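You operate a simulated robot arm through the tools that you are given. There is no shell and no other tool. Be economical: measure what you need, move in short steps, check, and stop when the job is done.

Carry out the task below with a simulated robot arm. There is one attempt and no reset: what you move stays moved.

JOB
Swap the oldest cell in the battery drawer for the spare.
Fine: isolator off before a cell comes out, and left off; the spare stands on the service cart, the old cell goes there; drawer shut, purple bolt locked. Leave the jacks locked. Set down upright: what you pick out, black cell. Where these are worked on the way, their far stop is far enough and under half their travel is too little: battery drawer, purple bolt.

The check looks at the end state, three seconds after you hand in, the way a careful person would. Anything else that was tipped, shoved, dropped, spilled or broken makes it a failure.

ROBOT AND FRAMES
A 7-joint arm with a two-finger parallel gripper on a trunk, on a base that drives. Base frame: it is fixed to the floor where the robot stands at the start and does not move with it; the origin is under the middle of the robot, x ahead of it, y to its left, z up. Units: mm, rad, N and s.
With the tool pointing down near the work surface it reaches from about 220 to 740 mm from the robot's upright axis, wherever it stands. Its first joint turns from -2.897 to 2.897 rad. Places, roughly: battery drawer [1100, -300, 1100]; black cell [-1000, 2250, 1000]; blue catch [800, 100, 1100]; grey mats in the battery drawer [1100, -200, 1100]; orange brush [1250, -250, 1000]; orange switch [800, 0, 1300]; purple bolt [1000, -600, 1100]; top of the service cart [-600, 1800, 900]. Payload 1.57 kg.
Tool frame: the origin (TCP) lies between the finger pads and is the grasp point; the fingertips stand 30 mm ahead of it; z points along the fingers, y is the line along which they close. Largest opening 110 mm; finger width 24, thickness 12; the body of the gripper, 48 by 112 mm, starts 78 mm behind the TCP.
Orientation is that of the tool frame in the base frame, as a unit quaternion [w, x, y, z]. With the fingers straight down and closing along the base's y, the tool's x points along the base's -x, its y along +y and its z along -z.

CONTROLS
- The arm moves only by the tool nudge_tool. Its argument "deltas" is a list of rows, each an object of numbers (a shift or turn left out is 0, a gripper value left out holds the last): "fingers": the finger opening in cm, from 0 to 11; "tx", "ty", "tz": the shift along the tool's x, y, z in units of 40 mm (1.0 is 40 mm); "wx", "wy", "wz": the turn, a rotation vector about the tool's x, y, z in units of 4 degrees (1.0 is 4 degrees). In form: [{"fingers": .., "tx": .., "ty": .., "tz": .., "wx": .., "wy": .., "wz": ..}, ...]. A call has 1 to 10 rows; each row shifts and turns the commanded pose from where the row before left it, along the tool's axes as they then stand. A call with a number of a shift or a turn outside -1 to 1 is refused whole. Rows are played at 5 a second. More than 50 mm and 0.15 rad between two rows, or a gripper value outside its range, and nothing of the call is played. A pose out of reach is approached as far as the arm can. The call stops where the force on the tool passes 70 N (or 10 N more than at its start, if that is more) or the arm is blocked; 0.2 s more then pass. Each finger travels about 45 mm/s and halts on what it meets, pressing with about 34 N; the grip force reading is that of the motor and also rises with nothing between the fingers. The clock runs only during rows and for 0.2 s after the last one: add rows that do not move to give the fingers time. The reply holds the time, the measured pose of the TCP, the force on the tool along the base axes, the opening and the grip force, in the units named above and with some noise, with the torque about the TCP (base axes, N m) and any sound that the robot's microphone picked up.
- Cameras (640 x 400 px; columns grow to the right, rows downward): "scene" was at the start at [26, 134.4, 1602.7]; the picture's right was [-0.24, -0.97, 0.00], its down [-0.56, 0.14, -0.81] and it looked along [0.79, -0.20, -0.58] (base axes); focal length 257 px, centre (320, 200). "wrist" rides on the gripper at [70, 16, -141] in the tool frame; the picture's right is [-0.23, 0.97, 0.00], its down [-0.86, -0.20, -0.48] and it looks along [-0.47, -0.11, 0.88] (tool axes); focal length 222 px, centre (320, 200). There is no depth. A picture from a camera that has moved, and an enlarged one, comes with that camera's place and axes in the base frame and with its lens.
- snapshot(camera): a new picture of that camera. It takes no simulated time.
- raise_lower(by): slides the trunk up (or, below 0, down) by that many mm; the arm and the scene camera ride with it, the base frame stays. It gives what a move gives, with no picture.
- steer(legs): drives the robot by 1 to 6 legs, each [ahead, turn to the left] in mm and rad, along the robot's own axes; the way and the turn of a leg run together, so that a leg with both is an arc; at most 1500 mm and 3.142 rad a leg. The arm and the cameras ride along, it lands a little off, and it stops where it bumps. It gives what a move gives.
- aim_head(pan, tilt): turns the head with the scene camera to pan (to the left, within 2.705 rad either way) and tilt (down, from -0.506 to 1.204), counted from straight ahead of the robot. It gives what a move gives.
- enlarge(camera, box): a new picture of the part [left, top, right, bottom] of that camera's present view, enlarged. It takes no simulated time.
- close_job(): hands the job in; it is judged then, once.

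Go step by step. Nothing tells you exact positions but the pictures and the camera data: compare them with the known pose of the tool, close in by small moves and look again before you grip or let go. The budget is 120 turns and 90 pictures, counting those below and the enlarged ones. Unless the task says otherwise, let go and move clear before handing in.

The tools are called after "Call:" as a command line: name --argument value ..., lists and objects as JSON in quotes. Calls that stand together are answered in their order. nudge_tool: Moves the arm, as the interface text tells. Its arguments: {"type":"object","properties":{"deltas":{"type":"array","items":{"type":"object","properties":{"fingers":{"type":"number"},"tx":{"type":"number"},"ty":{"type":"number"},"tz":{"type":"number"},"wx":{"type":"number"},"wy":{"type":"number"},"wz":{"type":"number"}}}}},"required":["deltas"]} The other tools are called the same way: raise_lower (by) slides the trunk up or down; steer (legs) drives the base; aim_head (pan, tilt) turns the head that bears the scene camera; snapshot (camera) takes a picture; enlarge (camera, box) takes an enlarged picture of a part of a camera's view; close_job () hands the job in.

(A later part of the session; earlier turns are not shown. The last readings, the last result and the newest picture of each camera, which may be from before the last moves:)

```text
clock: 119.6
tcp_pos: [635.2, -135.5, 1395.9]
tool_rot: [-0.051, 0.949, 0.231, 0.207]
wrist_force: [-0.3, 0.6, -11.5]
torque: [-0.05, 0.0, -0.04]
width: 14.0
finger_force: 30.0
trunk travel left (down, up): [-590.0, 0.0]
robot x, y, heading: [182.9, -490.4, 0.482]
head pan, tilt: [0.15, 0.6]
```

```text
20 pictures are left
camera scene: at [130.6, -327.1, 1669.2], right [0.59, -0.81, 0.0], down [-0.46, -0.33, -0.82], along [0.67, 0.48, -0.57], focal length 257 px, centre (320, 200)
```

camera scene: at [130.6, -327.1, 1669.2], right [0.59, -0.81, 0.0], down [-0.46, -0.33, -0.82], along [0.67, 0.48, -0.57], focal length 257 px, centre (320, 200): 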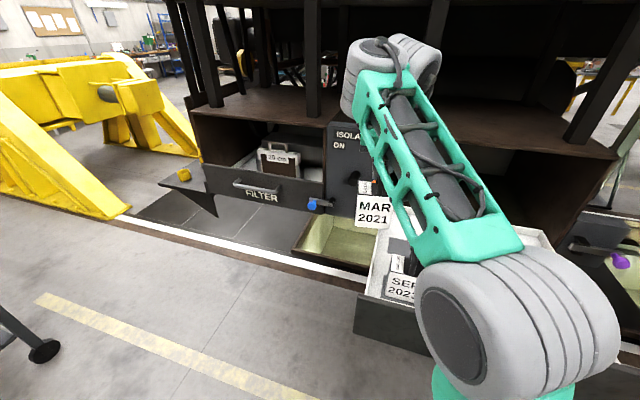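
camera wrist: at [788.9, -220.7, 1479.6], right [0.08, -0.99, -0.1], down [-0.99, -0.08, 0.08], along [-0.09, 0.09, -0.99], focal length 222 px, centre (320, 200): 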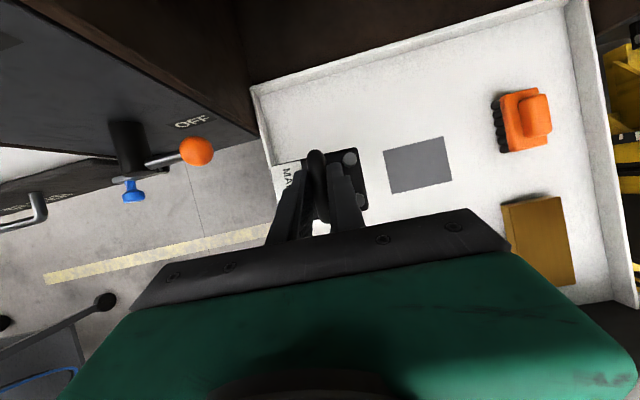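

The old cell hangs clear. Now I back out, turn left and drive toward the service cart, then look at it.

Call:
steer --legs '[[-450, 0], [0, 0.88], [1000, 0], [950, 0]]'

Call:
aim_head --pan 1.0 --tilt 0.5

Call:
snapshot --camera "scene"

```text
clock: 134.0
tcp_pos: [250.6, 1775.9, 1394.3]
tool_rot: [-0.132, 0.769, 0.602, 0.168]
wrist_force: [-0.6, 0.2, -12.5]
torque: [-0.1, -0.06, 0.02]
width: 14.0
finger_force: 30.2
trunk travel left (down, up): [-590.0, 0.0]
robot x, y, heading: [220.1, 1201.1, 1.328]
head pan, tilt: [0.15, 0.6]
```

```text
clock: 135.1
tcp_pos: [251.5, 1777.0, 1394.7]
tool_rot: [-0.133, 0.768, 0.603, 0.168]
wrist_force: [0.4, -0.6, -12.2]
torque: [-0.08, -0.06, 0.03]
width: 14.1
finger_force: 30.5
trunk travel left (down, up): [-590.0, 0.0]
robot x, y, heading: [220.5, 1205.1, 1.33]
head pan, tilt: [1.0, 0.499]
```

```text
19 pictures are left
camera scene: at [-7.1, 1247.7, 1678.3], right [0.73, 0.69, 0.0], down [0.33, -0.35, -0.88], along [-0.6, 0.64, -0.48], focal length 257 px, centre (320, 200)
```

scene: 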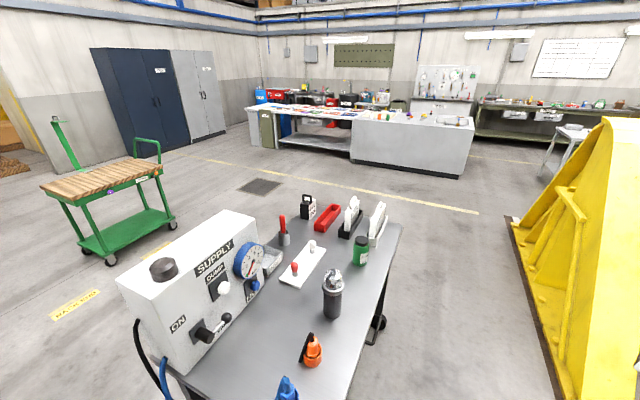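

Call:
enlarge --camera "scene" --box '[250, 180, 420, 300]'

```text
3.33 times, centred on (335, 240) of scene
camera zoom: at [-7.1, 1247.7, 1678.3], right [0.73, 0.69, 0.0], down [0.33, -0.35, -0.88], along [-0.6, 0.64, -0.48], focal length 857 px, centre (270, 67)
```

zoom: 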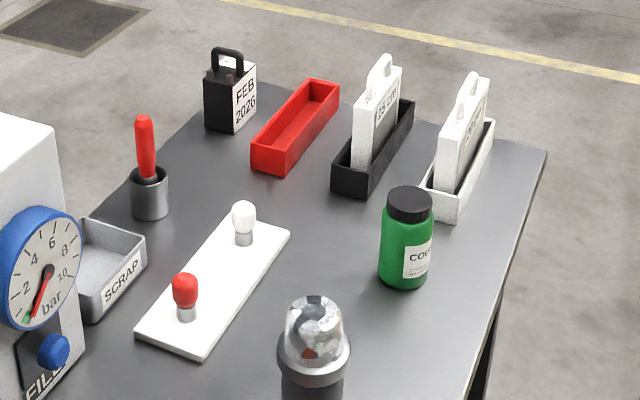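

The spare "FEB 2026" black cell stands at the cart's far left corner ≈(-921,2118). A free patch for the old cell is near (-490,1610). I drive to the cart's right side and face it.

Call:
steer --legs '[[0, 0.473], [610, 0], [0, 1.66]]'

Call:
aim_head --pan 0.15 --tilt 0.75

Call:
snapshot --camera "scene"

```text
clock: 144.0
tcp_pos: [-419.7, 1509.8, 1394.2]
tool_rot: [-0.211, -0.162, 0.963, -0.036]
wrist_force: [-0.4, 0.1, -12.2]
torque: [0.11, -0.05, -0.01]
width: 13.6
finger_force: 30.6
trunk travel left (down, up): [-590.0, 0.0]
robot x, y, heading: [76.0, 1798.8, -2.808]
head pan, tilt: [1.0, 0.499]
```

```text
clock: 145.1
tcp_pos: [-420.0, 1509.9, 1393.5]
tool_rot: [-0.211, -0.161, 0.963, -0.036]
wrist_force: [-0.3, 0.4, -11.0]
torque: [0.14, -0.05, 0.03]
width: 13.8
finger_force: 30.3
trunk travel left (down, up): [-590.0, 0.0]
robot x, y, heading: [80.1, 1790.5, -2.805]
head pan, tilt: [0.15, 0.75]
```

```text
17 pictures are left
camera scene: at [113.8, 1630.1, 1656.4], right [-0.46, 0.89, 0.0], down [0.6, 0.32, -0.73], along [-0.65, -0.34, -0.68], focal length 257 px, centre (320, 200)
```

scene: 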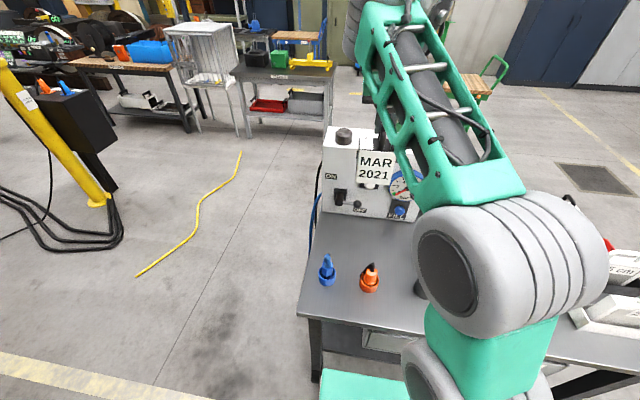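

Call:
nudge_tool --deltas '[{"tx": -0.16, "ty": 0.587, "tz": 0.75}, {"tx": -0.16, "ty": 0.587, "tz": 0.75}, {"tx": -0.16, "ty": 0.587, "tz": 0.75}, {"tx": -0.16, "ty": 0.587, "tz": 0.75}, {"tx": -0.16, "ty": 0.587, "tz": 0.75}, {}]'

Call:
snapshot --camera "wrist"

```text
clock: 146.5
tcp_pos: [-497.7, 1601.6, 1249.6]
tool_rot: [-0.21, -0.16, 0.964, -0.027]
wrist_force: [-1.0, -1.0, -12.1]
torque: [0.0, 0.06, 0.0]
width: 13.5
finger_force: 30.4
out of reach, approached as far as the arm can: row 5
trunk travel left (down, up): [-590.0, 0.0]
robot x, y, heading: [80.6, 1794.5, -2.809]
head pan, tilt: [0.15, 0.75]
```

```text
16 pictures are left
camera wrist: at [-507.1, 1611.2, 1408.8], right [-0.12, 0.99, -0.08], down [0.99, 0.12, 0.08], along [0.09, -0.07, -0.99], focal length 222 px, centre (320, 200)
```

wrist: 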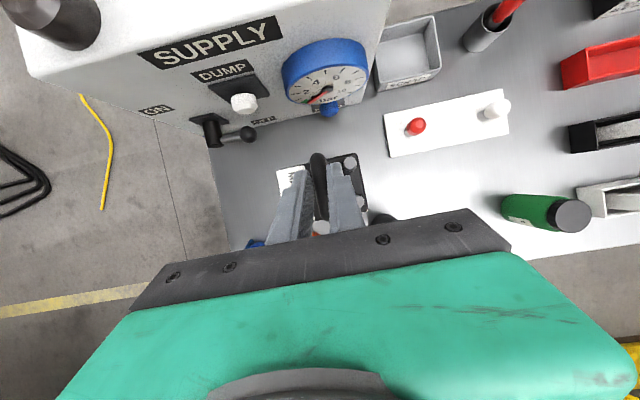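

The spot beneath is clear. Lower straight down.

Call:
nudge_tool --deltas '[{"tx": -0.364, "tz": 0.788}, {"tx": -0.364, "tz": 0.788}, {"tx": -0.364, "tz": 0.788}, {"tx": -0.364, "tz": 0.788}, {"tx": -0.3, "tz": 0.65}, {}]'

```text
clock: 147.9
tcp_pos: [-539.1, 1565.5, 1139.5]
tool_rot: [-0.212, -0.166, 0.963, -0.012]
wrist_force: [0.0, 0.2, -11.8]
torque: [-0.04, 0.04, 0.01]
width: 13.4
finger_force: 30.4
out of reach, approached as far as the arm can: row 1, 2, 3, 4, 5
trunk travel left (down, up): [-590.0, 0.0]
robot x, y, heading: [79.1, 1796.3, -2.814]
head pan, tilt: [0.15, 0.75]
```

The elbow is swung right, limiting left-side poses. I lift, level the grip, and turn the base left so the target lies to the robot's right.

Call:
nudge_tool --deltas '[{"tx": 0.083, "tz": -0.95}, {"tx": 0.083, "tz": -0.95}, {"tx": 0.083, "tz": -0.95}, {"wx": 0.61, "wz": 0.28}, {}]'

Call:
steer --legs '[[0, 0.45]]'

Call:
nudge_tool --deltas '[{"ty": 0.9}, {"ty": 0.9}, {"ty": 0.9}, {"ty": 0.9}, {"ty": 0.9}, {"ty": 0.9}, {}]'

```text
clock: 149.1
tcp_pos: [-503.5, 1570.3, 1248.5]
tool_rot: [-0.209, -0.161, 0.964, -0.026]
wrist_force: [-0.9, 0.2, -12.1]
torque: [-0.02, 0.03, 0.0]
width: 13.4
finger_force: 30.5
trunk travel left (down, up): [-590.0, 0.0]
robot x, y, heading: [83.1, 1797.4, -2.81]
head pan, tilt: [0.15, 0.75]
```

```text
clock: 150.9
tcp_pos: [-345.0, 1336.6, 1248.1]
tool_rot: [-0.198, -0.376, 0.902, -0.072]
wrist_force: [0.2, -0.5, -12.5]
torque: [0.02, 0.06, -0.05]
width: 13.7
finger_force: 30.0
trunk travel left (down, up): [-590.0, 0.0]
robot x, y, heading: [81.6, 1794.9, -2.358]
head pan, tilt: [0.15, 0.75]
```

```text
clock: 152.5
tcp_pos: [-457.8, 1411.2, 1231.9]
tool_rot: [-0.201, -0.381, 0.9, -0.063]
wrist_force: [0.0, -1.0, 0.0]
torque: [0.06, -0.09, -0.03]
width: 0.2
finger_force: 21.3
out of reach, approached as far as the arm can: row 2, 3, 4, 5, 6
trunk travel left (down, up): [-590.0, 0.0]
robot x, y, heading: [83.2, 1795.8, -2.35]
head pan, tilt: [0.15, 0.75]
```

The cell has left the gripper; I look at once.

Call:
aim_head --pan -0.15 --tilt 0.7

Call:
snapshot --camera "scene"

Call:
snapshot --camera "wrist"

```text
clock: 153.3
tcp_pos: [-459.2, 1413.3, 1231.5]
tool_rot: [-0.201, -0.379, 0.901, -0.062]
wrist_force: [-0.2, -0.2, 0.6]
torque: [-0.01, -0.06, -0.01]
width: 0.2
finger_force: 22.0
trunk travel left (down, up): [-590.0, 0.0]
robot x, y, heading: [77.0, 1795.3, -2.351]
head pan, tilt: [-0.15, 0.7]
```

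```text
15 pictures are left
camera scene: at [164.4, 1678.6, 1660.7], right [-0.6, 0.8, 0.0], down [0.52, 0.38, -0.76], along [-0.61, -0.46, -0.64], focal length 257 px, centre (320, 200)
```

scene: 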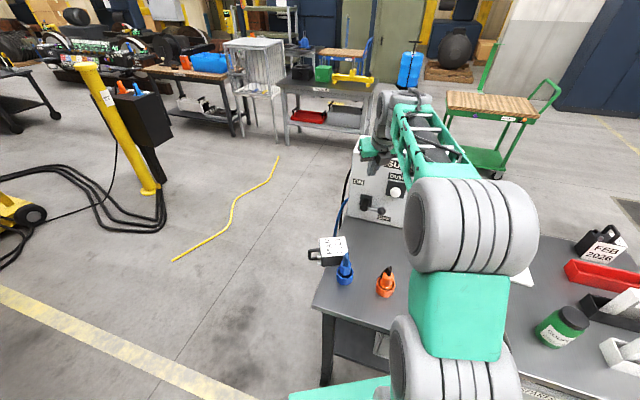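

```text
14 pictures are left
camera wrist: at [-470.2, 1414.5, 1391.1], right [-0.55, 0.83, -0.05], down [0.83, 0.55, 0.08], along [0.1, 0.0, -1.0], focal length 222 px, centre (320, 200)
```

wrist: 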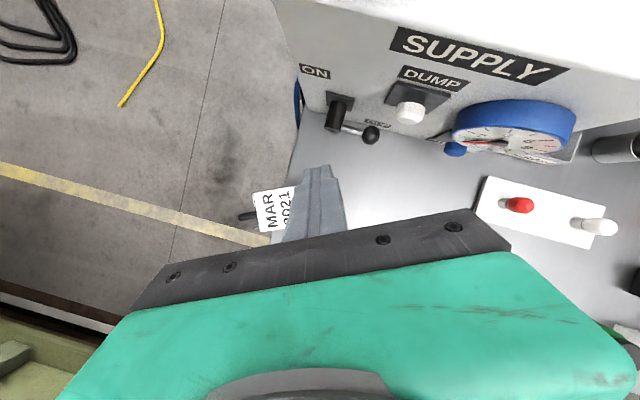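

Call:
enlarge --camera "scene" --box '[285, 190, 415, 320]'

```text
3.08 times, centred on (350, 255) of scene
camera zoom: at [164.4, 1678.6, 1660.7], right [-0.6, 0.8, 0.0], down [0.52, 0.38, -0.76], along [-0.61, -0.46, -0.64], focal length 791 px, centre (228, 31)
```

zoom: 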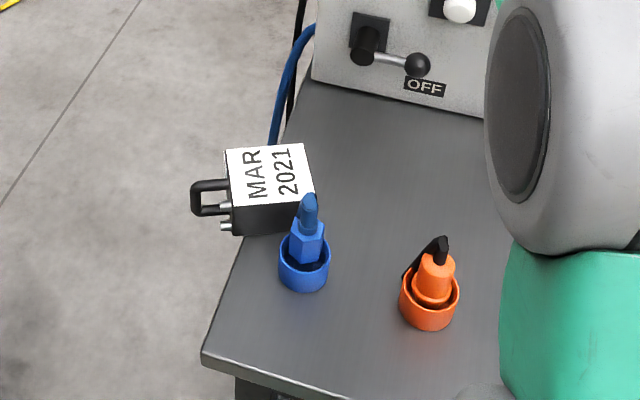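

The old cell slipped out and lies on its back on the cart's near end, nothing else moved. I'll drive around to that end of the cart to re-grip its handle from there.

Call:
steer --legs '[[0, 1.08], [572, 0], [0, -0.93], [665, 0], [0, -2.19]]'

Call:
nudge_tool --deltas '[{"wy": 1, "fingers": 6}, {"wy": 1}, {"wy": 1}, {"wy": 1}, {"wy": 1}, {"wy": 1}, {"wy": 1}, {"wy": 1}, {"wy": 1}, {"wy": 1}]'

```text
clock: 170.2
tcp_pos: [-227.7, 1350.3, 1230.4]
tool_rot: [-0.159, 0.558, 0.803, 0.136]
wrist_force: [0.4, 0.0, -0.3]
torque: [0.0, 0.0, 0.0]
width: 0.1
finger_force: 21.2
trunk travel left (down, up): [-590.0, 0.0]
robot x, y, heading: [-114.5, 700.7, 1.919]
head pan, tilt: [-0.15, 0.7]
```

```text
clock: 172.4
tcp_pos: [-228.7, 1349.2, 1231.7]
tool_rot: [-0.426, 0.478, 0.699, 0.319]
wrist_force: [-0.8, 0.2, 0.0]
torque: [0.01, -0.01, 0.0]
width: 59.9
finger_force: 0.1
trunk travel left (down, up): [-590.0, 0.0]
robot x, y, heading: [-111.6, 701.2, 1.916]
head pan, tilt: [-0.15, 0.7]
```

Call:
aim_head --pan -0.26 --tilt 0.85

Call:
enlarge --camera "scene" --box '[200, 125, 440, 275]'

```text
clock: 173.1
tcp_pos: [-228.6, 1350.9, 1231.0]
tool_rot: [-0.426, 0.477, 0.7, 0.318]
wrist_force: [0.2, 0.4, 0.0]
torque: [-0.01, 0.01, -0.01]
width: 60.0
finger_force: 0.0
trunk travel left (down, up): [-590.0, 0.0]
robot x, y, heading: [-115.9, 698.0, 1.912]
head pan, tilt: [-0.26, 0.85]
```

```text
2.67 times, centred on (320, 200) of scene
camera zoom: at [-245.2, 670.1, 1648.5], right [1.0, 0.09, 0.0], down [0.07, -0.75, -0.66], along [-0.06, 0.66, -0.75], focal length 686 px, centre (320, 200)
```

zoom: 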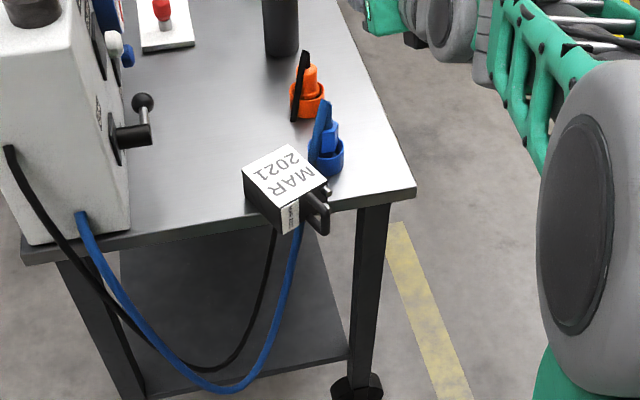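

The old cell lies flat, handle pointing off the end: handle bar ≈(-288,1277), z≈896, direction d≈(0.67,-0.745). I level the tool and shift right, then turn the base to line up.

Call:
nudge_tool --deltas '[{"ty": 1}, {"ty": 1}, {"ty": 1}, {"ty": 1}, {"ty": 1}, {"wy": 1}, {"wy": 1}, {"wy": 1}, {"wy": 1}, {"wy": 1}]'

Call:
steer --legs '[[0, 0.39]]'

```text
clock: 175.3
tcp_pos: [-40.6, 1417.9, 1240.5]
tool_rot: [-0.54, 0.416, 0.615, 0.397]
wrist_force: [0.4, 0.0, 0.0]
torque: [0.02, -0.04, -0.01]
width: 60.0
finger_force: 0.2
trunk travel left (down, up): [-590.0, 0.0]
robot x, y, heading: [-113.2, 702.9, 1.923]
head pan, tilt: [-0.26, 0.85]
```

```text
clock: 176.9
tcp_pos: [-316.3, 1393.8, 1240.5]
tool_rot: [-0.606, 0.29, 0.684, 0.286]
wrist_force: [-0.2, -0.6, -0.7]
torque: [-0.01, -0.02, 0.01]
width: 59.9
finger_force: 0.1
trunk travel left (down, up): [-590.0, 0.0]
robot x, y, heading: [-112.0, 703.2, 2.304]
head pan, tilt: [-0.26, 0.85]
```

Call:
nudge_tool --deltas '[{"tz": -0.95, "wy": 0.5}, {"tz": -0.95, "wy": 0.5}, {"tz": -0.95, "wy": 0.5}, {"tz": -0.95}, {"tz": -0.95}, {"tz": -0.95}, {"ty": -0.7}, {"ty": -0.7}]'

Call:
nudge_tool --deltas '[{"tx": -0.95}, {"tx": -0.95}, {"tx": -0.95}, {"tx": -0.95}, {"tx": -0.95}, {"tx": -0.95}, {"tx": -0.95}, {"tx": -0.95}, {"tx": -0.95}, {}]'

Call:
snapshot --camera "wrist"

```text
clock: 178.7
tcp_pos: [-209.1, 1191.6, 1249.8]
tool_rot: [-0.641, 0.274, 0.651, 0.3]
wrist_force: [-0.7, -0.4, -0.4]
torque: [0.0, -0.03, -0.03]
width: 59.8
finger_force: 0.1
out of reach, approached as far as the arm can: row 6
trunk travel left (down, up): [-590.0, 0.0]
robot x, y, heading: [-110.1, 700.8, 2.301]
head pan, tilt: [-0.26, 0.85]
```

```text
clock: 180.9
tcp_pos: [-239.1, 1230.1, 940.5]
tool_rot: [-0.637, 0.277, 0.653, 0.301]
wrist_force: [0.7, -0.2, 0.2]
torque: [-0.01, -0.02, 0.01]
width: 59.8
finger_force: 0.1
out of reach, approached as far as the arm can: row 4, 5, 6, 7, 8, 9
trunk travel left (down, up): [-590.0, 0.0]
robot x, y, heading: [-112.0, 699.7, 2.302]
head pan, tilt: [-0.26, 0.85]
```

```text
11 pictures are left
camera wrist: at [-135.1, 1133.3, 1013.6], right [0.73, 0.65, -0.19], down [0.2, -0.47, -0.86], along [-0.65, 0.59, -0.48], focal length 222 px, centre (320, 200)
```

wrist: 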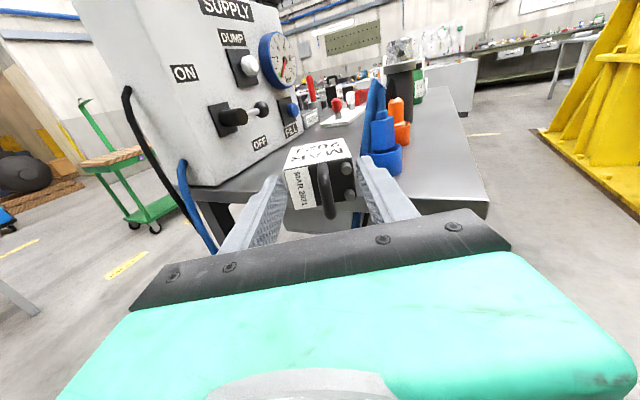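

Well aligned: handle centre z≈902, about 73 mm ahead, no lateral offset. I lower the trunk 38 mm and advance.

Call:
raise_lower --by -38

Call:
nudge_tool --deltas '[{"tz": 0.5}, {"tz": 0.5}, {"tz": 0.5}, {"tz": 0.3}, {}]'

Call:
enlarge --camera "wrist" --box '[220, 110, 440, 250]'

```text
clock: 181.7
tcp_pos: [-238.6, 1230.9, 902.4]
tool_rot: [-0.638, 0.277, 0.653, 0.3]
wrist_force: [0.4, 0.5, -0.2]
torque: [0.0, 0.01, 0.01]
width: 60.0
finger_force: 0.1
trunk travel left (down, up): [-552.0, 38.0]
robot x, y, heading: [-112.8, 700.7, 2.297]
head pan, tilt: [-0.26, 0.85]
```

```text
clock: 182.9
tcp_pos: [-286.4, 1282.6, 902.5]
tool_rot: [-0.638, 0.278, 0.653, 0.3]
wrist_force: [-0.4, 0.0, 0.4]
torque: [0.0, 0.0, -0.03]
width: 60.1
finger_force: 0.1
trunk travel left (down, up): [-552.0, 38.0]
robot x, y, heading: [-112.5, 700.9, 2.307]
head pan, tilt: [-0.26, 0.85]
```

```text
2.86 times, centred on (330, 180) of wrist
camera zoom: at [-183.1, 1186.3, 974.6], right [0.73, 0.65, -0.19], down [0.2, -0.47, -0.86], along [-0.65, 0.59, -0.48], focal length 635 px, centre (291, 257)
```

zoom: 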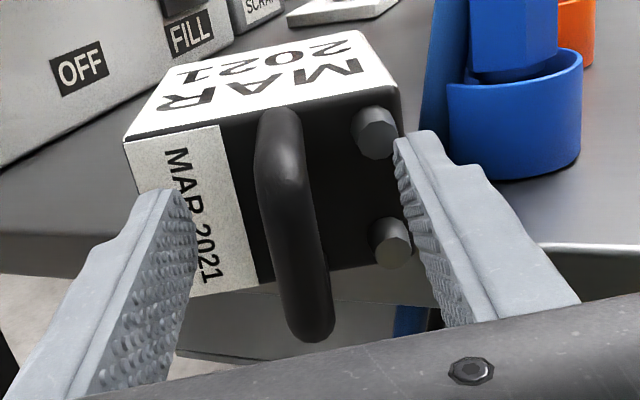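

Call:
nudge_tool --deltas '[{"fingers": 0}, {}, {}, {}, {}, {}]'

Call:
nudge_tool --deltas '[{"tx": 0.3}, {"tx": 0.5}, {"tx": 0.5}, {"tx": 0.5}, {"tx": 0.5}, {"tx": 0.5}, {}]'

Call:
snapshot --camera "wrist"

```text
clock: 184.3
tcp_pos: [-286.9, 1282.8, 902.3]
tool_rot: [-0.638, 0.277, 0.653, 0.3]
wrist_force: [0.1, -2.5, 0.6]
torque: [-0.35, 0.57, 0.27]
width: 14.4
finger_force: 30.7
trunk travel left (down, up): [-552.0, 38.0]
robot x, y, heading: [-113.8, 698.7, 2.303]
head pan, tilt: [-0.26, 0.85]
```

```text
clock: 185.9
tcp_pos: [-290.2, 1283.5, 1013.9]
tool_rot: [-0.637, 0.278, 0.653, 0.301]
wrist_force: [-0.1, -0.8, -12.5]
torque: [-0.8, -0.77, 0.05]
width: 14.1
finger_force: 30.8
trunk travel left (down, up): [-552.0, 38.0]
robot x, y, heading: [-113.1, 699.1, 2.299]
head pan, tilt: [-0.26, 0.85]
```

```text
9 pictures are left
camera wrist: at [-186.1, 1185.5, 1085.6], right [0.73, 0.65, -0.19], down [0.2, -0.47, -0.86], along [-0.65, 0.59, -0.48], focal length 222 px, centre (320, 200)
```

wrist: 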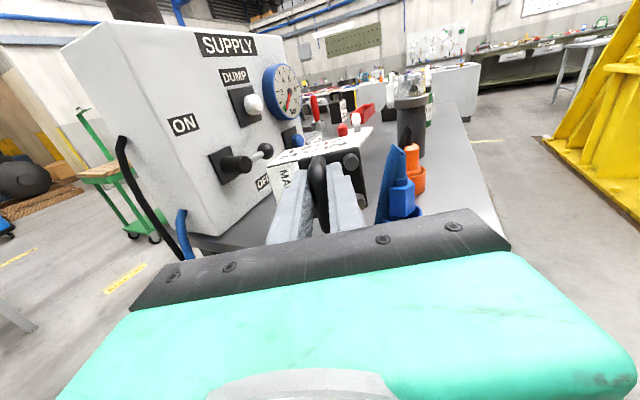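

Re-gripped firmly. Raise, then pitch the tool down 90° so the cell hangs upright.

Call:
nudge_tool --deltas '[{"tx": 0.6}, {"tx": 0.6}, {"tx": 0.6}, {"wy": -1}, {"wy": -1}, {"wy": -1}, {"wy": -1}, {"wy": -1}, {"wy": -1}, {"wy": -1}]'

Call:
nudge_tool --deltas '[{"wy": -1}, {"wy": -1}, {"wy": -1}, {"wy": -1}, {"wy": -1}, {"wy": -1}, {"wy": -1}, {"wy": -1}]'

```text
clock: 188.1
tcp_pos: [-292.8, 1279.7, 1084.0]
tool_rot: [-0.46, 0.341, 0.789, 0.223]
wrist_force: [0.3, -0.3, -12.6]
torque: [-0.53, -0.49, 0.02]
width: 14.1
finger_force: 30.1
trunk travel left (down, up): [-552.0, 38.0]
robot x, y, heading: [-114.3, 698.7, 2.303]
head pan, tilt: [-0.26, 0.85]
```

```text
clock: 189.9
tcp_pos: [-293.7, 1281.6, 1086.1]
tool_rot: [-0.225, 0.39, 0.885, 0.121]
wrist_force: [0.2, -0.1, -12.3]
torque: [-0.16, -0.12, -0.01]
width: 13.9
finger_force: 30.6
trunk travel left (down, up): [-552.0, 38.0]
robot x, y, heading: [-116.3, 699.6, 2.302]
head pan, tilt: [-0.26, 0.85]
```

Call:
nudge_tool --deltas '[{"wy": -1}, {"wy": -1}, {"wy": -0.7}, {}]'

Call:
steer --legs '[[220, 0]]'

Call:
snapshot --camera "wrist"

```text
clock: 190.9
tcp_pos: [-292.6, 1281.8, 1085.2]
tool_rot: [-0.141, 0.4, 0.902, 0.084]
wrist_force: [-0.6, 0.1, -11.3]
torque: [0.03, 0.01, 0.0]
width: 14.1
finger_force: 30.0
trunk travel left (down, up): [-552.0, 38.0]
robot x, y, heading: [-114.5, 700.1, 2.298]
head pan, tilt: [-0.26, 0.85]
```

```text
clock: 192.6
tcp_pos: [-442.2, 1445.5, 1085.3]
tool_rot: [-0.14, 0.4, 0.902, 0.084]
wrist_force: [-0.6, 0.2, -11.7]
torque: [0.02, 0.0, -0.03]
width: 13.7
finger_force: 30.7
trunk travel left (down, up): [-552.0, 38.0]
robot x, y, heading: [-262.7, 865.8, 2.306]
head pan, tilt: [-0.26, 0.85]
```

```text
8 pictures are left
camera wrist: at [-447.4, 1466.6, 1243.6], right [0.87, 0.49, -0.04], down [0.49, -0.86, 0.17], along [0.05, -0.17, -0.98], focal length 222 px, centre (320, 200)
```

wrist: 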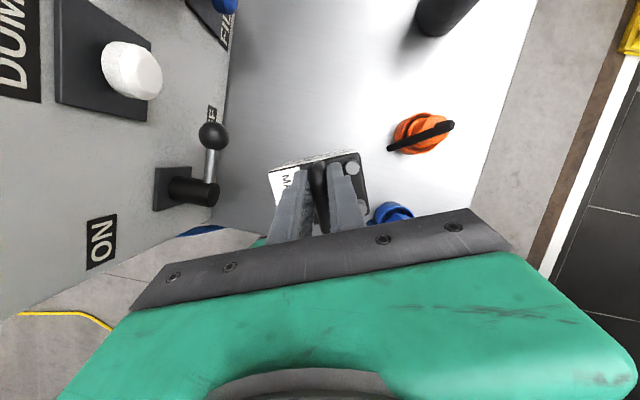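

The cell hangs plumb (no torque). Lower onto the cart by the trunk.

Call:
raise_lower --by -66

Call:
raise_lower --by -5

```text
clock: 193.7
tcp_pos: [-440.9, 1445.8, 1019.2]
tool_rot: [-0.14, 0.4, 0.902, 0.084]
wrist_force: [0.3, -0.4, -11.1]
torque: [0.03, 0.02, -0.01]
width: 13.8
finger_force: 30.4
trunk travel left (down, up): [-486.0, 104.0]
robot x, y, heading: [-262.4, 866.1, 2.306]
head pan, tilt: [-0.26, 0.85]
```

```text
clock: 194.2
tcp_pos: [-440.8, 1444.3, 1013.2]
tool_rot: [-0.14, 0.399, 0.902, 0.083]
wrist_force: [0.2, 0.4, -12.1]
torque: [0.03, -0.01, 0.01]
width: 14.0
finger_force: 30.2
trunk travel left (down, up): [-481.0, 109.0]
robot x, y, heading: [-259.6, 863.8, 2.302]
head pan, tilt: [-0.26, 0.85]
```

Call:
raise_lower --by -5

Call:
raise_lower --by -4

```text
clock: 194.7
tcp_pos: [-439.9, 1446.2, 1012.8]
tool_rot: [-0.143, 0.399, 0.901, 0.087]
wrist_force: [2.4, 0.8, 7.8]
torque: [-0.93, -0.07, 0.14]
width: 14.4
finger_force: 30.2
trunk travel left (down, up): [-476.0, 114.0]
robot x, y, heading: [-261.1, 863.9, 2.305]
head pan, tilt: [-0.26, 0.85]
```

```text
clock: 195.3
tcp_pos: [-441.6, 1447.5, 1011.9]
tool_rot: [-0.144, 0.4, 0.901, 0.089]
wrist_force: [-1.2, 11.2, 26.1]
torque: [-0.05, 0.62, -0.23]
width: 14.1
finger_force: 30.5
trunk travel left (down, up): [-472.0, 118.0]
robot x, y, heading: [-260.6, 868.3, 2.309]
head pan, tilt: [-0.26, 0.85]
```

Contact and pressed flat; open and raise.

Call:
nudge_tool --deltas '[{"fingers": 2.2}, {"fingers": 3}, {"fingers": 4}, {}]'

Call:
raise_lower --by 118

Call:
snapshot --camera "wrist"

```text
clock: 196.3
tcp_pos: [-440.7, 1443.9, 1006.7]
tool_rot: [-0.141, 0.399, 0.902, 0.083]
wrist_force: [-0.7, -0.3, 0.0]
torque: [0.0, 0.03, 0.02]
width: 40.2
finger_force: 0.0
trunk travel left (down, up): [-472.0, 118.0]
robot x, y, heading: [-258.5, 862.8, 2.302]
head pan, tilt: [-0.26, 0.85]
```

```text
clock: 197.8
tcp_pos: [-441.5, 1444.7, 1124.0]
tool_rot: [-0.142, 0.399, 0.902, 0.084]
wrist_force: [0.3, -0.3, 0.2]
torque: [0.0, 0.03, 0.02]
width: 40.0
finger_force: 0.0
trunk travel left (down, up): [-590.0, 0.0]
robot x, y, heading: [-263.2, 863.3, 2.303]
head pan, tilt: [-0.26, 0.85]
```

```text
7 pictures are left
camera wrist: at [-446.9, 1465.4, 1282.2], right [0.87, 0.49, -0.04], down [0.49, -0.86, 0.17], along [0.05, -0.17, -0.98], focal length 222 px, centre (320, 200)
```

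wrist: 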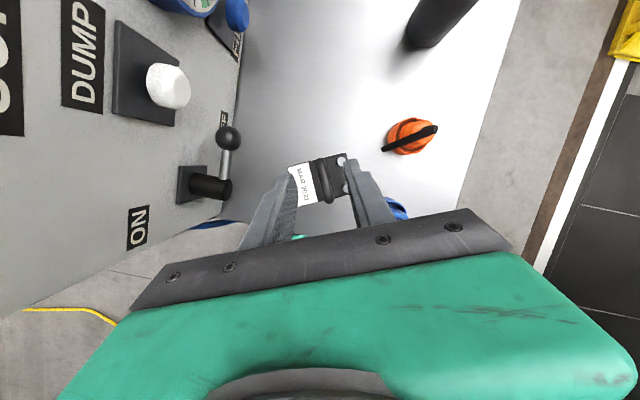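

The old cell stands upright on the cart. Now I drive round to the cart's left side for the spare.

Call:
steer --legs '[[-250, 0], [0, 0.676], [1069, 0], [0, -1.155], [1416, 0], [0, -1.614]]'

Call:
snapshot --camera "wrist"

```text
clock: 220.0
tcp_pos: [-890.8, 2114.5, 1124.6]
tool_rot: [0.002, 0.981, 0.107, 0.165]
wrist_force: [0.7, -0.7, -0.4]
torque: [0.0, -0.03, 0.01]
width: 40.0
finger_force: 0.1
trunk travel left (down, up): [-590.0, 0.0]
robot x, y, heading: [-1481.8, 2248.6, 0.212]
head pan, tilt: [-0.26, 0.85]
```

```text
6 pictures are left
camera wrist: at [-869.4, 2107.2, 1282.4], right [-0.01, -1.0, -0.04], down [-0.99, 0.0, 0.17], along [-0.17, 0.04, -0.98], focal length 222 px, centre (320, 200)
```

wrist: 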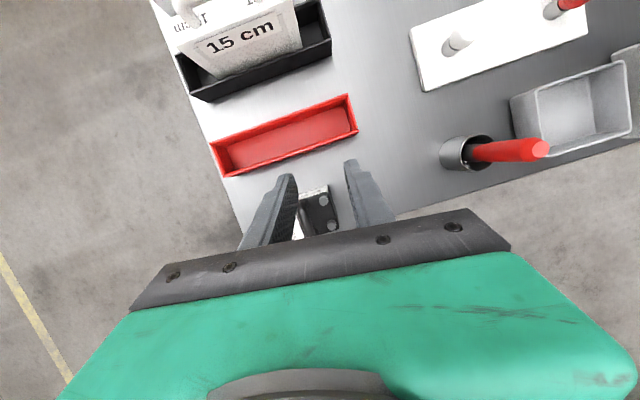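

Call:
nudge_tool --deltas '[{"wx": 0.53, "wz": 0.18}, {"tx": -0.625, "ty": -0.43, "tz": -0.23}, {"tx": -0.625, "ty": -0.43, "tz": -0.23}, {}]'

Call:
enlarge --camera "wrist" --box '[230, 120, 410, 240]'

```text
clock: 221.0
tcp_pos: [-948.5, 2136.3, 1124.1]
tool_rot: [-0.017, 0.981, 0.103, 0.163]
wrist_force: [0.1, 0.0, -0.4]
torque: [0.04, 0.01, 0.04]
width: 40.1
finger_force: 0.0
trunk travel left (down, up): [-590.0, 0.0]
robot x, y, heading: [-1483.4, 2246.5, 0.213]
head pan, tilt: [-0.26, 0.85]
```

```text
3.33 times, centred on (320, 180) of wrist
camera zoom: at [-926.1, 2124.1, 1282.5], right [-0.01, -1.0, -0.07], down [-0.98, -0.01, 0.18], along [-0.18, 0.07, -0.98], focal length 740 px, centre (320, 267)
```

zoom: 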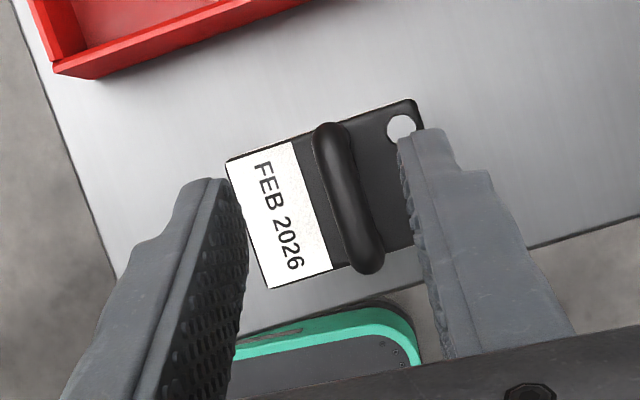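

Handle centre (-950,2133.5), yaw ≈0.31. Correct the yaw slightly and lower with the trunk.

Call:
nudge_tool --deltas '[{"wx": 0.23, "wz": -0.68, "ty": 0.06}, {"wx": 0.23, "wz": -0.68, "tx": -0.05}, {}]'

Call:
raise_lower --by -109

Call:
nudge_tool --deltas '[{"fingers": 0}, {}, {}, {}, {}]'

```text
clock: 221.8
tcp_pos: [-951.7, 2133.8, 1123.8]
tool_rot: [-0.025, 0.975, 0.152, 0.162]
wrist_force: [-0.2, 0.7, -0.1]
torque: [-0.01, 0.02, 0.0]
width: 40.0
finger_force: 0.1
trunk travel left (down, up): [-590.0, 0.0]
robot x, y, heading: [-1486.2, 2246.3, 0.215]
head pan, tilt: [-0.26, 0.85]
```

```text
clock: 223.2
tcp_pos: [-951.4, 2134.8, 1015.8]
tool_rot: [-0.025, 0.975, 0.153, 0.161]
wrist_force: [-0.2, -0.7, 0.0]
torque: [-0.02, -0.01, 0.01]
width: 39.9
finger_force: 0.1
trunk travel left (down, up): [-481.0, 109.0]
robot x, y, heading: [-1482.0, 2244.2, 0.209]
head pan, tilt: [-0.26, 0.85]
```

```text
clock: 224.4
tcp_pos: [-951.0, 2134.2, 1016.2]
tool_rot: [-0.025, 0.975, 0.152, 0.162]
wrist_force: [-1.4, 5.1, 1.1]
torque: [0.12, 0.2, -0.09]
width: 14.1
finger_force: 30.2
trunk travel left (down, up): [-481.0, 109.0]
robot x, y, heading: [-1483.5, 2248.3, 0.213]
head pan, tilt: [-0.26, 0.85]
```

Spare gripped. Lift it by trunk and arm.

Call:
raise_lower --by 109

Call:
nudge_tool --deltas '[{"tx": 0.283, "tz": -0.83}, {"tx": 0.283, "tz": -0.83}, {"tx": 0.283, "tz": -0.83}, {"tx": 0.283, "tz": -0.83}, {"tx": 0.283, "tz": -0.83}, {}]'

```text
clock: 225.9
tcp_pos: [-950.4, 2133.4, 1124.4]
tool_rot: [-0.025, 0.975, 0.152, 0.161]
wrist_force: [-0.3, 0.3, -11.6]
torque: [-0.06, -0.02, -0.02]
width: 14.0
finger_force: 30.1
trunk travel left (down, up): [-590.0, 0.0]
robot x, y, heading: [-1483.6, 2245.4, 0.211]
head pan, tilt: [-0.26, 0.85]
```

```text
clock: 227.3
tcp_pos: [-955.0, 2135.2, 1276.4]
tool_rot: [-0.025, 0.975, 0.153, 0.161]
wrist_force: [-0.1, -0.5, -11.1]
torque: [-0.03, 0.0, 0.02]
width: 13.6
finger_force: 30.1
out of reach, approached as far as the arm can: row 5
trunk travel left (down, up): [-590.0, 0.0]
robot x, y, heading: [-1484.9, 2246.3, 0.211]
head pan, tilt: [-0.26, 0.85]
```

Call:
nudge_tool --deltas '[{"tx": 0.32, "tz": -0.16}, {"tx": 0.32, "tz": -0.16}, {}]'

```text
clock: 228.1
tcp_pos: [-943.8, 2141.2, 1274.3]
tool_rot: [-0.025, 0.975, 0.153, 0.16]
wrist_force: [-0.9, -0.6, -11.8]
torque: [-0.05, -0.03, 0.0]
width: 14.1
finger_force: 30.0
out of reach, approached as far as the arm can: row 1, 2
trunk travel left (down, up): [-590.0, 0.0]
robot x, y, heading: [-1485.7, 2245.8, 0.212]
head pan, tilt: [-0.26, 0.85]
```

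The spare hangs plumb at 1274 (bottom ≈1125). I drive around the cart back toward the battery drawer, stopping short of it.

Call:
steer --legs '[[-150, 0], [0, -1.454], [1494, 0], [0, 0.319], [1458, 0], [0, 1.463]]'

```text
clock: 251.5
tcp_pos: [240.2, -295.9, 1275.1]
tool_rot: [-0.051, 0.934, 0.318, 0.154]
wrist_force: [0.2, -1.0, -12.0]
torque: [-0.05, 0.0, 0.02]
width: 14.1
finger_force: 30.2
trunk travel left (down, up): [-590.0, 0.0]
robot x, y, heading: [-302.3, -375.9, 0.557]
head pan, tilt: [-0.26, 0.85]
```

Call:
steer --legs '[[0, -0.026], [535, 0]]'

Call:
aim_head --pan -0.55 --tilt 0.65

Call:
snapshot --camera "scene"

```text
clock: 255.0
tcp_pos: [704.7, -46.7, 1273.5]
tool_rot: [-0.05, 0.939, 0.302, 0.155]
wrist_force: [0.4, 1.2, -12.2]
torque: [0.05, -0.17, 0.02]
width: 14.1
finger_force: 30.0
trunk travel left (down, up): [-590.0, 0.0]
robot x, y, heading: [154.7, -109.0, 0.522]
head pan, tilt: [-0.26, 0.85]
```

```text
clock: 255.8
tcp_pos: [703.3, -46.5, 1274.6]
tool_rot: [-0.05, 0.94, 0.301, 0.154]
wrist_force: [-0.5, 0.0, -11.9]
torque: [0.05, -0.17, -0.02]
width: 13.9
finger_force: 30.1
trunk travel left (down, up): [-590.0, 0.0]
robot x, y, heading: [155.9, -111.1, 0.53]
head pan, tilt: [-0.55, 0.649]
```

```text
4 pictures are left
camera scene: at [116.6, -8.5, 1665.0], right [-0.03, -1.0, 0.0], down [-0.61, 0.02, -0.8], along [0.8, -0.02, -0.61], focal length 257 px, centre (320, 200)
```

scene: 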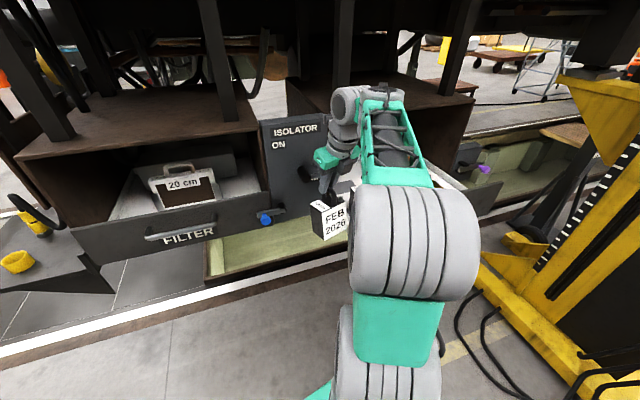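

The spare has swung a bit in the grip (torque −0.17); I re-pitch until it is plumb again.

Call:
nudge_tool --deltas '[{"wy": 0.8}, {"wy": 0.8}, {"wy": 0.6}, {}]'

Call:
enlarge --camera "scene" --box '[260, 130, 420, 280]'

```text
clock: 256.8
tcp_pos: [703.1, -46.7, 1273.7]
tool_rot: [-0.072, 0.925, 0.297, 0.225]
wrist_force: [-0.2, 0.4, -12.2]
torque: [-0.04, -0.04, -0.04]
width: 14.1
finger_force: 30.4
trunk travel left (down, up): [-590.0, 0.0]
robot x, y, heading: [155.3, -112.7, 0.524]
head pan, tilt: [-0.55, 0.649]
```

```text
2.67 times, centred on (340, 205) of scene
camera zoom: at [116.7, -8.6, 1665.0], right [-0.03, -1.0, 0.0], down [-0.6, 0.02, -0.8], along [0.8, -0.02, -0.61], focal length 686 px, centre (267, 187)
```

zoom: 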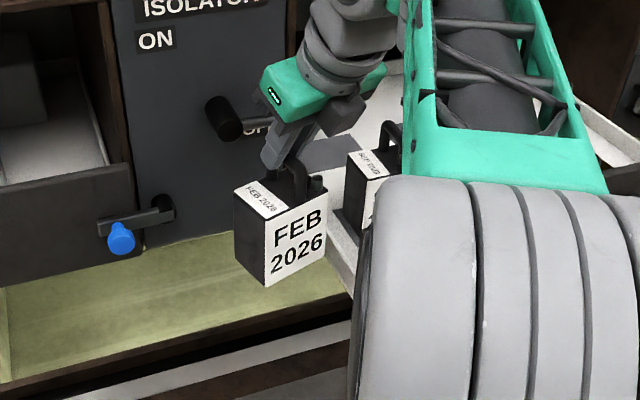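

Call:
nudge_tool --deltas '[{"tx": 0.145, "tz": -0.28}, {"tx": 0.145, "tz": -0.28}, {"tx": 0.145, "tz": -0.28}, {}]'

```text
clock: 257.8
tcp_pos: [703.4, -46.2, 1284.6]
tool_rot: [-0.072, 0.925, 0.297, 0.227]
wrist_force: [-0.7, -0.1, -11.3]
torque: [-0.04, -0.07, 0.0]
width: 13.9
finger_force: 30.4
out of reach, approached as far as the arm can: row 2, 3
trunk travel left (down, up): [-590.0, 0.0]
robot x, y, heading: [155.0, -110.3, 0.524]
head pan, tilt: [-0.55, 0.649]
```

Call:
steer --legs '[[0, -0.332]]'

Call:
steer --legs '[[86, 0]]'

Call:
snapshot --camera "wrist"

```text
clock: 259.2
tcp_pos: [694.2, -226.7, 1286.5]
tool_rot: [-0.035, 0.961, 0.141, 0.235]
wrist_force: [0.1, 0.2, -11.7]
torque: [-0.07, 0.03, -0.02]
width: 14.4
finger_force: 30.2
trunk travel left (down, up): [-590.0, 0.0]
robot x, y, heading: [157.4, -111.7, 0.193]
head pan, tilt: [-0.55, 0.649]
```

```text
clock: 260.3
tcp_pos: [783.8, -209.0, 1284.2]
tool_rot: [-0.035, 0.961, 0.143, 0.235]
wrist_force: [0.4, 0.2, -12.4]
torque: [-0.06, 0.0, 0.01]
width: 13.6
finger_force: 30.6
trunk travel left (down, up): [-590.0, 0.0]
robot x, y, heading: [242.6, -91.8, 0.193]
head pan, tilt: [-0.55, 0.649]
```

```text
2 pictures are left
camera wrist: at [784.8, -226.0, 1444.0], right [0.09, -0.99, -0.1], down [-1.0, -0.09, 0.03], along [-0.04, 0.1, -0.99], focal length 222 px, centre (320, 200)
```

wrist: 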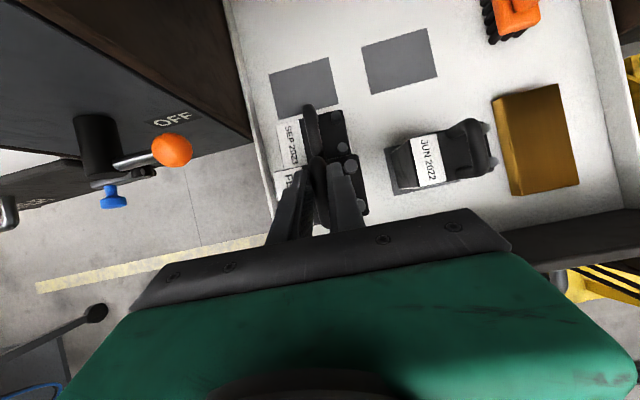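

The picture shows the drawer got pushed in ~190 mm by the arm and the SEP cell was shoved back ~55 mm by the spare. I'll set the spare down here in front of SEP, then pull the drawer out and put everything right.

Call:
steer --legs '[[-25, 0]]'

Call:
raise_lower --by -50

Call:
raise_lower --by -6

```text
clock: 261.1
tcp_pos: [755.8, -214.0, 1286.4]
tool_rot: [-0.035, 0.961, 0.143, 0.236]
wrist_force: [-1.4, -0.2, -10.8]
torque: [-0.08, 0.0, 0.0]
width: 14.0
finger_force: 30.7
trunk travel left (down, up): [-590.0, 0.0]
robot x, y, heading: [219.0, -102.3, 0.196]
head pan, tilt: [-0.55, 0.649]
```

```text
clock: 262.1
tcp_pos: [757.8, -213.3, 1234.9]
tool_rot: [-0.035, 0.961, 0.143, 0.234]
wrist_force: [0.2, 0.3, -11.5]
torque: [-0.1, 0.05, 0.01]
width: 13.9
finger_force: 30.3
trunk travel left (down, up): [-540.0, 50.0]
robot x, y, heading: [218.8, -100.6, 0.196]
head pan, tilt: [-0.55, 0.649]
```

```text
clock: 262.6
tcp_pos: [757.2, -213.5, 1228.2]
tool_rot: [-0.035, 0.961, 0.142, 0.234]
wrist_force: [1.1, -0.2, -11.3]
torque: [-0.12, 0.01, 0.0]
width: 13.5
finger_force: 30.1
trunk travel left (down, up): [-534.0, 56.0]
robot x, y, heading: [222.4, -98.4, 0.203]
head pan, tilt: [-0.55, 0.649]
```

Call:
raise_lower --by -5

Call:
raise_lower --by -4

Call:
raise_lower --by -3

```text
clock: 263.1
tcp_pos: [757.2, -213.3, 1226.3]
tool_rot: [-0.033, 0.961, 0.143, 0.236]
wrist_force: [-0.2, -0.2, -2.6]
torque: [-0.21, 0.23, -0.05]
width: 13.4
finger_force: 30.8
trunk travel left (down, up): [-529.0, 61.0]
robot x, y, heading: [220.6, -98.3, 0.199]
head pan, tilt: [-0.55, 0.649]
```

```text
clock: 263.7
tcp_pos: [757.7, -213.0, 1225.6]
tool_rot: [-0.032, 0.96, 0.143, 0.239]
wrist_force: [4.5, -0.6, 23.9]
torque: [0.06, 0.33, 0.08]
width: 13.9
finger_force: 30.0
trunk travel left (down, up): [-525.0, 65.0]
robot x, y, heading: [217.1, -103.9, 0.19]
head pan, tilt: [-0.55, 0.649]
```

```text
clock: 264.2
tcp_pos: [756.1, -212.8, 1222.9]
tool_rot: [-0.03, 0.96, 0.142, 0.241]
wrist_force: [3.3, -1.9, 43.2]
torque: [0.47, -0.91, -0.17]
width: 13.5
finger_force: 30.7
trunk travel left (down, up): [-522.0, 68.0]
robot x, y, heading: [219.0, -103.6, 0.194]
head pan, tilt: [-0.55, 0.649]
```

Spare is down upright. Release, raise, then hook closed fingers behind the drawer face in the free lane and pull by driving back.

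Call:
nudge_tool --deltas '[{"fingers": 2.2}, {"fingers": 3}, {"fingers": 4}, {}]'

Call:
raise_lower --by 68

Call:
nudge_tool --deltas '[{"tx": -0.22, "ty": 0.8, "tz": -0.115, "fingers": 0}, {"tx": -0.22, "ty": 0.8, "tz": -0.115}, {"tx": -0.22, "ty": 0.8, "tz": -0.115}, {}, {}]'

```text
clock: 265.2
tcp_pos: [758.0, -213.1, 1217.1]
tool_rot: [-0.035, 0.961, 0.143, 0.234]
wrist_force: [1.0, 0.7, -0.3]
torque: [0.03, 0.02, 0.01]
width: 39.7
finger_force: 0.0
trunk travel left (down, up): [-522.0, 68.0]
robot x, y, heading: [221.5, -102.4, 0.201]
head pan, tilt: [-0.55, 0.649]
```

```text
clock: 266.3
tcp_pos: [756.5, -213.1, 1286.0]
tool_rot: [-0.035, 0.961, 0.143, 0.236]
wrist_force: [0.0, -0.3, 0.4]
torque: [-0.01, 0.02, -0.02]
width: 39.9
finger_force: 0.1
trunk travel left (down, up): [-590.0, 0.0]
robot x, y, heading: [221.6, -100.3, 0.193]
head pan, tilt: [-0.55, 0.649]
```

```text
clock: 267.5
tcp_pos: [753.2, -311.9, 1280.0]
tool_rot: [-0.033, 0.961, 0.142, 0.235]
wrist_force: [0.3, -0.1, -0.5]
torque: [-0.01, 0.05, 0.01]
width: 0.0
finger_force: 21.7
out of reach, approached as far as the arm can: row 3
trunk travel left (down, up): [-590.0, 0.0]
robot x, y, heading: [222.5, -100.2, 0.192]
head pan, tilt: [-0.55, 0.649]
```

Call:
raise_lower --by -100

Call:
steer --legs '[[-50, 0]]'

Call:
steer --legs '[[-50, 0]]'

```text
clock: 268.8
tcp_pos: [754.0, -312.4, 1179.2]
tool_rot: [-0.033, 0.961, 0.142, 0.236]
wrist_force: [-0.4, 0.5, 0.6]
torque: [0.01, -0.01, 0.02]
width: 0.3
finger_force: 21.5
trunk travel left (down, up): [-490.0, 100.0]
robot x, y, heading: [220.4, -101.5, 0.197]
head pan, tilt: [-0.55, 0.649]
```

```text
clock: 269.7
tcp_pos: [703.7, -322.3, 1180.4]
tool_rot: [-0.034, 0.961, 0.143, 0.235]
wrist_force: [-0.8, 0.1, 0.2]
torque: [0.02, -0.04, -0.02]
width: 0.0
finger_force: 21.4
trunk travel left (down, up): [-490.0, 100.0]
robot x, y, heading: [169.2, -107.6, 0.192]
head pan, tilt: [-0.55, 0.649]
```

```text
clock: 270.6
tcp_pos: [653.6, -332.7, 1179.4]
tool_rot: [-0.034, 0.961, 0.143, 0.235]
wrist_force: [0.5, 0.3, 0.0]
torque: [0.02, 0.0, 0.03]
width: 0.0
finger_force: 21.1
trunk travel left (down, up): [-490.0, 100.0]
robot x, y, heading: [119.8, -117.1, 0.197]
head pan, tilt: [-0.55, 0.649]
```

Call:
steer --legs '[[-50, 0]]'

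Call:
steer --legs '[[-50, 0]]'

Call:
aim_head --pan 0.05 --tilt 0.72

Call:
snapshot --camera "scene"

```text
clock: 271.6
tcp_pos: [604.7, -341.8, 1180.3]
tool_rot: [-0.034, 0.961, 0.143, 0.235]
wrist_force: [-0.4, 0.0, 1.1]
torque: [0.01, 0.03, -0.01]
width: 0.1
finger_force: 21.1
trunk travel left (down, up): [-490.0, 100.0]
robot x, y, heading: [67.2, -126.1, 0.193]
head pan, tilt: [-0.55, 0.649]
```

```text
clock: 272.5
tcp_pos: [554.2, -350.8, 1180.1]
tool_rot: [-0.034, 0.961, 0.144, 0.235]
wrist_force: [-0.2, -1.3, 0.1]
torque: [0.02, 0.01, -0.01]
width: 0.1
finger_force: 20.9
trunk travel left (down, up): [-490.0, 100.0]
robot x, y, heading: [22.0, -140.9, 0.199]
head pan, tilt: [-0.55, 0.649]
```

```text
clock: 273.5
tcp_pos: [555.4, -351.9, 1179.7]
tool_rot: [-0.033, 0.961, 0.142, 0.235]
wrist_force: [0.0, -0.1, 0.0]
torque: [0.01, -0.03, -0.03]
width: 0.0
finger_force: 21.5
trunk travel left (down, up): [-490.0, 100.0]
robot x, y, heading: [19.0, -138.5, 0.189]
head pan, tilt: [0.051, 0.721]
```

```text
1 pictures are left
camera scene: at [15.2, 22.8, 1558.9], right [0.24, -0.97, 0.0], down [-0.64, -0.16, -0.75], along [0.73, 0.18, -0.66], focal length 257 px, centre (320, 200)
```

scene: 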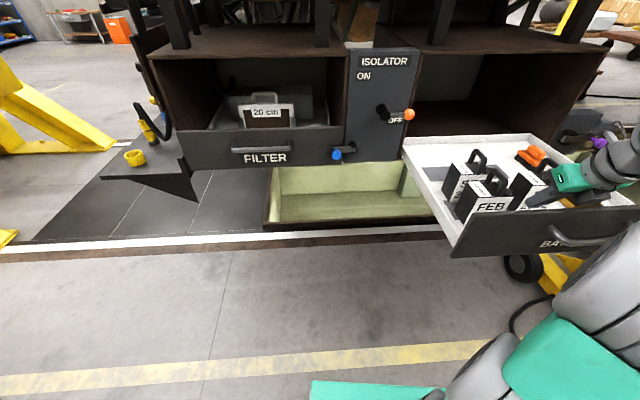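

Drawer is out again with FEB, SEP and JUN all upright. I raise and move above FEB, then use the last picture from the wrist to measure everything.

Call:
raise_lower --by 100

Call:
nudge_tool --deltas '[{"tx": 0.33, "ty": -0.72, "tz": 0.17, "fingers": 4}, {"tx": 0.33, "ty": -0.72, "tz": 0.17}, {"tx": 0.33, "ty": -0.72, "tz": 0.17}, {}]'

```text
clock: 274.8
tcp_pos: [555.6, -351.3, 1280.5]
tool_rot: [-0.034, 0.961, 0.143, 0.234]
wrist_force: [0.9, -0.1, 0.0]
torque: [0.0, -0.01, -0.02]
width: 0.0
finger_force: 20.9
trunk travel left (down, up): [-590.0, 0.0]
robot x, y, heading: [19.0, -140.2, 0.192]
head pan, tilt: [0.051, 0.721]
```

```text
clock: 275.8
tcp_pos: [574.1, -255.9, 1279.1]
tool_rot: [-0.035, 0.961, 0.143, 0.234]
wrist_force: [-0.3, -0.4, 0.0]
torque: [-0.02, 0.0, -0.01]
width: 40.2
finger_force: 0.1
trunk travel left (down, up): [-590.0, 0.0]
robot x, y, heading: [22.6, -141.3, 0.196]
head pan, tilt: [0.051, 0.721]
```

Call:
snapshot --camera "wrist"

```text
0 pictures are left
camera wrist: at [575.7, -272.4, 1438.1], right [0.09, -0.99, -0.1], down [-1.0, -0.09, 0.03], along [-0.04, 0.1, -0.99], focal length 222 px, centre (320, 200)
```

wrist: 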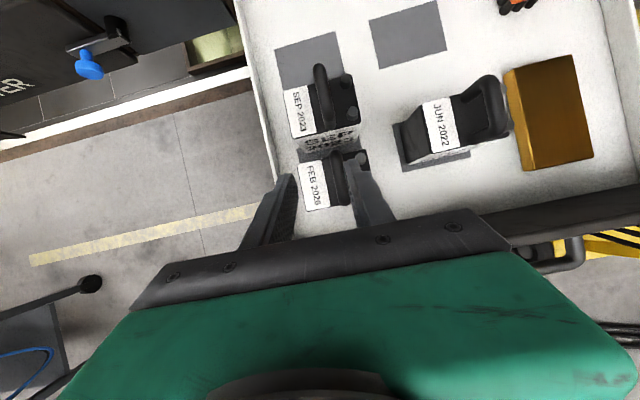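

I have all positions now: FEB handle ≈(589,-262), MAR mat centre f=700/l=-405, SEP needs to come back ~53 mm. Re-grip FEB.

Call:
nudge_tool --deltas '[{"tx": 0.27, "ty": 0.255, "tz": 0.14}, {}]'

Call:
raise_lower --by -54

Call:
nudge_tool --deltas '[{"fingers": 0}, {}, {}, {}, {}]'

Call:
raise_lower --by 54

```text
clock: 276.4
tcp_pos: [588.8, -261.5, 1279.2]
tool_rot: [-0.033, 0.961, 0.143, 0.235]
wrist_force: [0.7, 0.0, -0.5]
torque: [0.0, 0.0, 0.02]
width: 40.1
finger_force: 0.0
trunk travel left (down, up): [-590.0, 0.0]
robot x, y, heading: [24.7, -142.8, 0.2]
head pan, tilt: [0.051, 0.721]
```

```text
clock: 277.4
tcp_pos: [588.6, -261.1, 1224.3]
tool_rot: [-0.034, 0.961, 0.144, 0.234]
wrist_force: [-0.7, 0.7, 0.1]
torque: [-0.01, -0.02, -0.01]
width: 39.9
finger_force: 0.1
trunk travel left (down, up): [-536.0, 54.0]
robot x, y, heading: [24.7, -139.2, 0.197]
head pan, tilt: [0.051, 0.721]
```

```text
clock: 278.6
tcp_pos: [588.4, -261.7, 1225.0]
tool_rot: [-0.034, 0.961, 0.142, 0.235]
wrist_force: [-0.9, -3.4, 0.3]
torque: [-0.24, 0.15, 0.02]
width: 13.7
finger_force: 29.6
trunk travel left (down, up): [-536.0, 54.0]
robot x, y, heading: [24.1, -137.5, 0.199]
head pan, tilt: [0.051, 0.721]
```

```text
clock: 279.5
tcp_pos: [589.1, -261.3, 1279.0]
tool_rot: [-0.034, 0.961, 0.142, 0.234]
wrist_force: [-0.7, -0.2, -11.9]
torque: [-0.07, -0.01, 0.0]
width: 13.7
finger_force: 30.0
trunk travel left (down, up): [-590.0, 0.0]
robot x, y, heading: [20.6, -138.2, 0.197]
head pan, tilt: [0.051, 0.721]
```

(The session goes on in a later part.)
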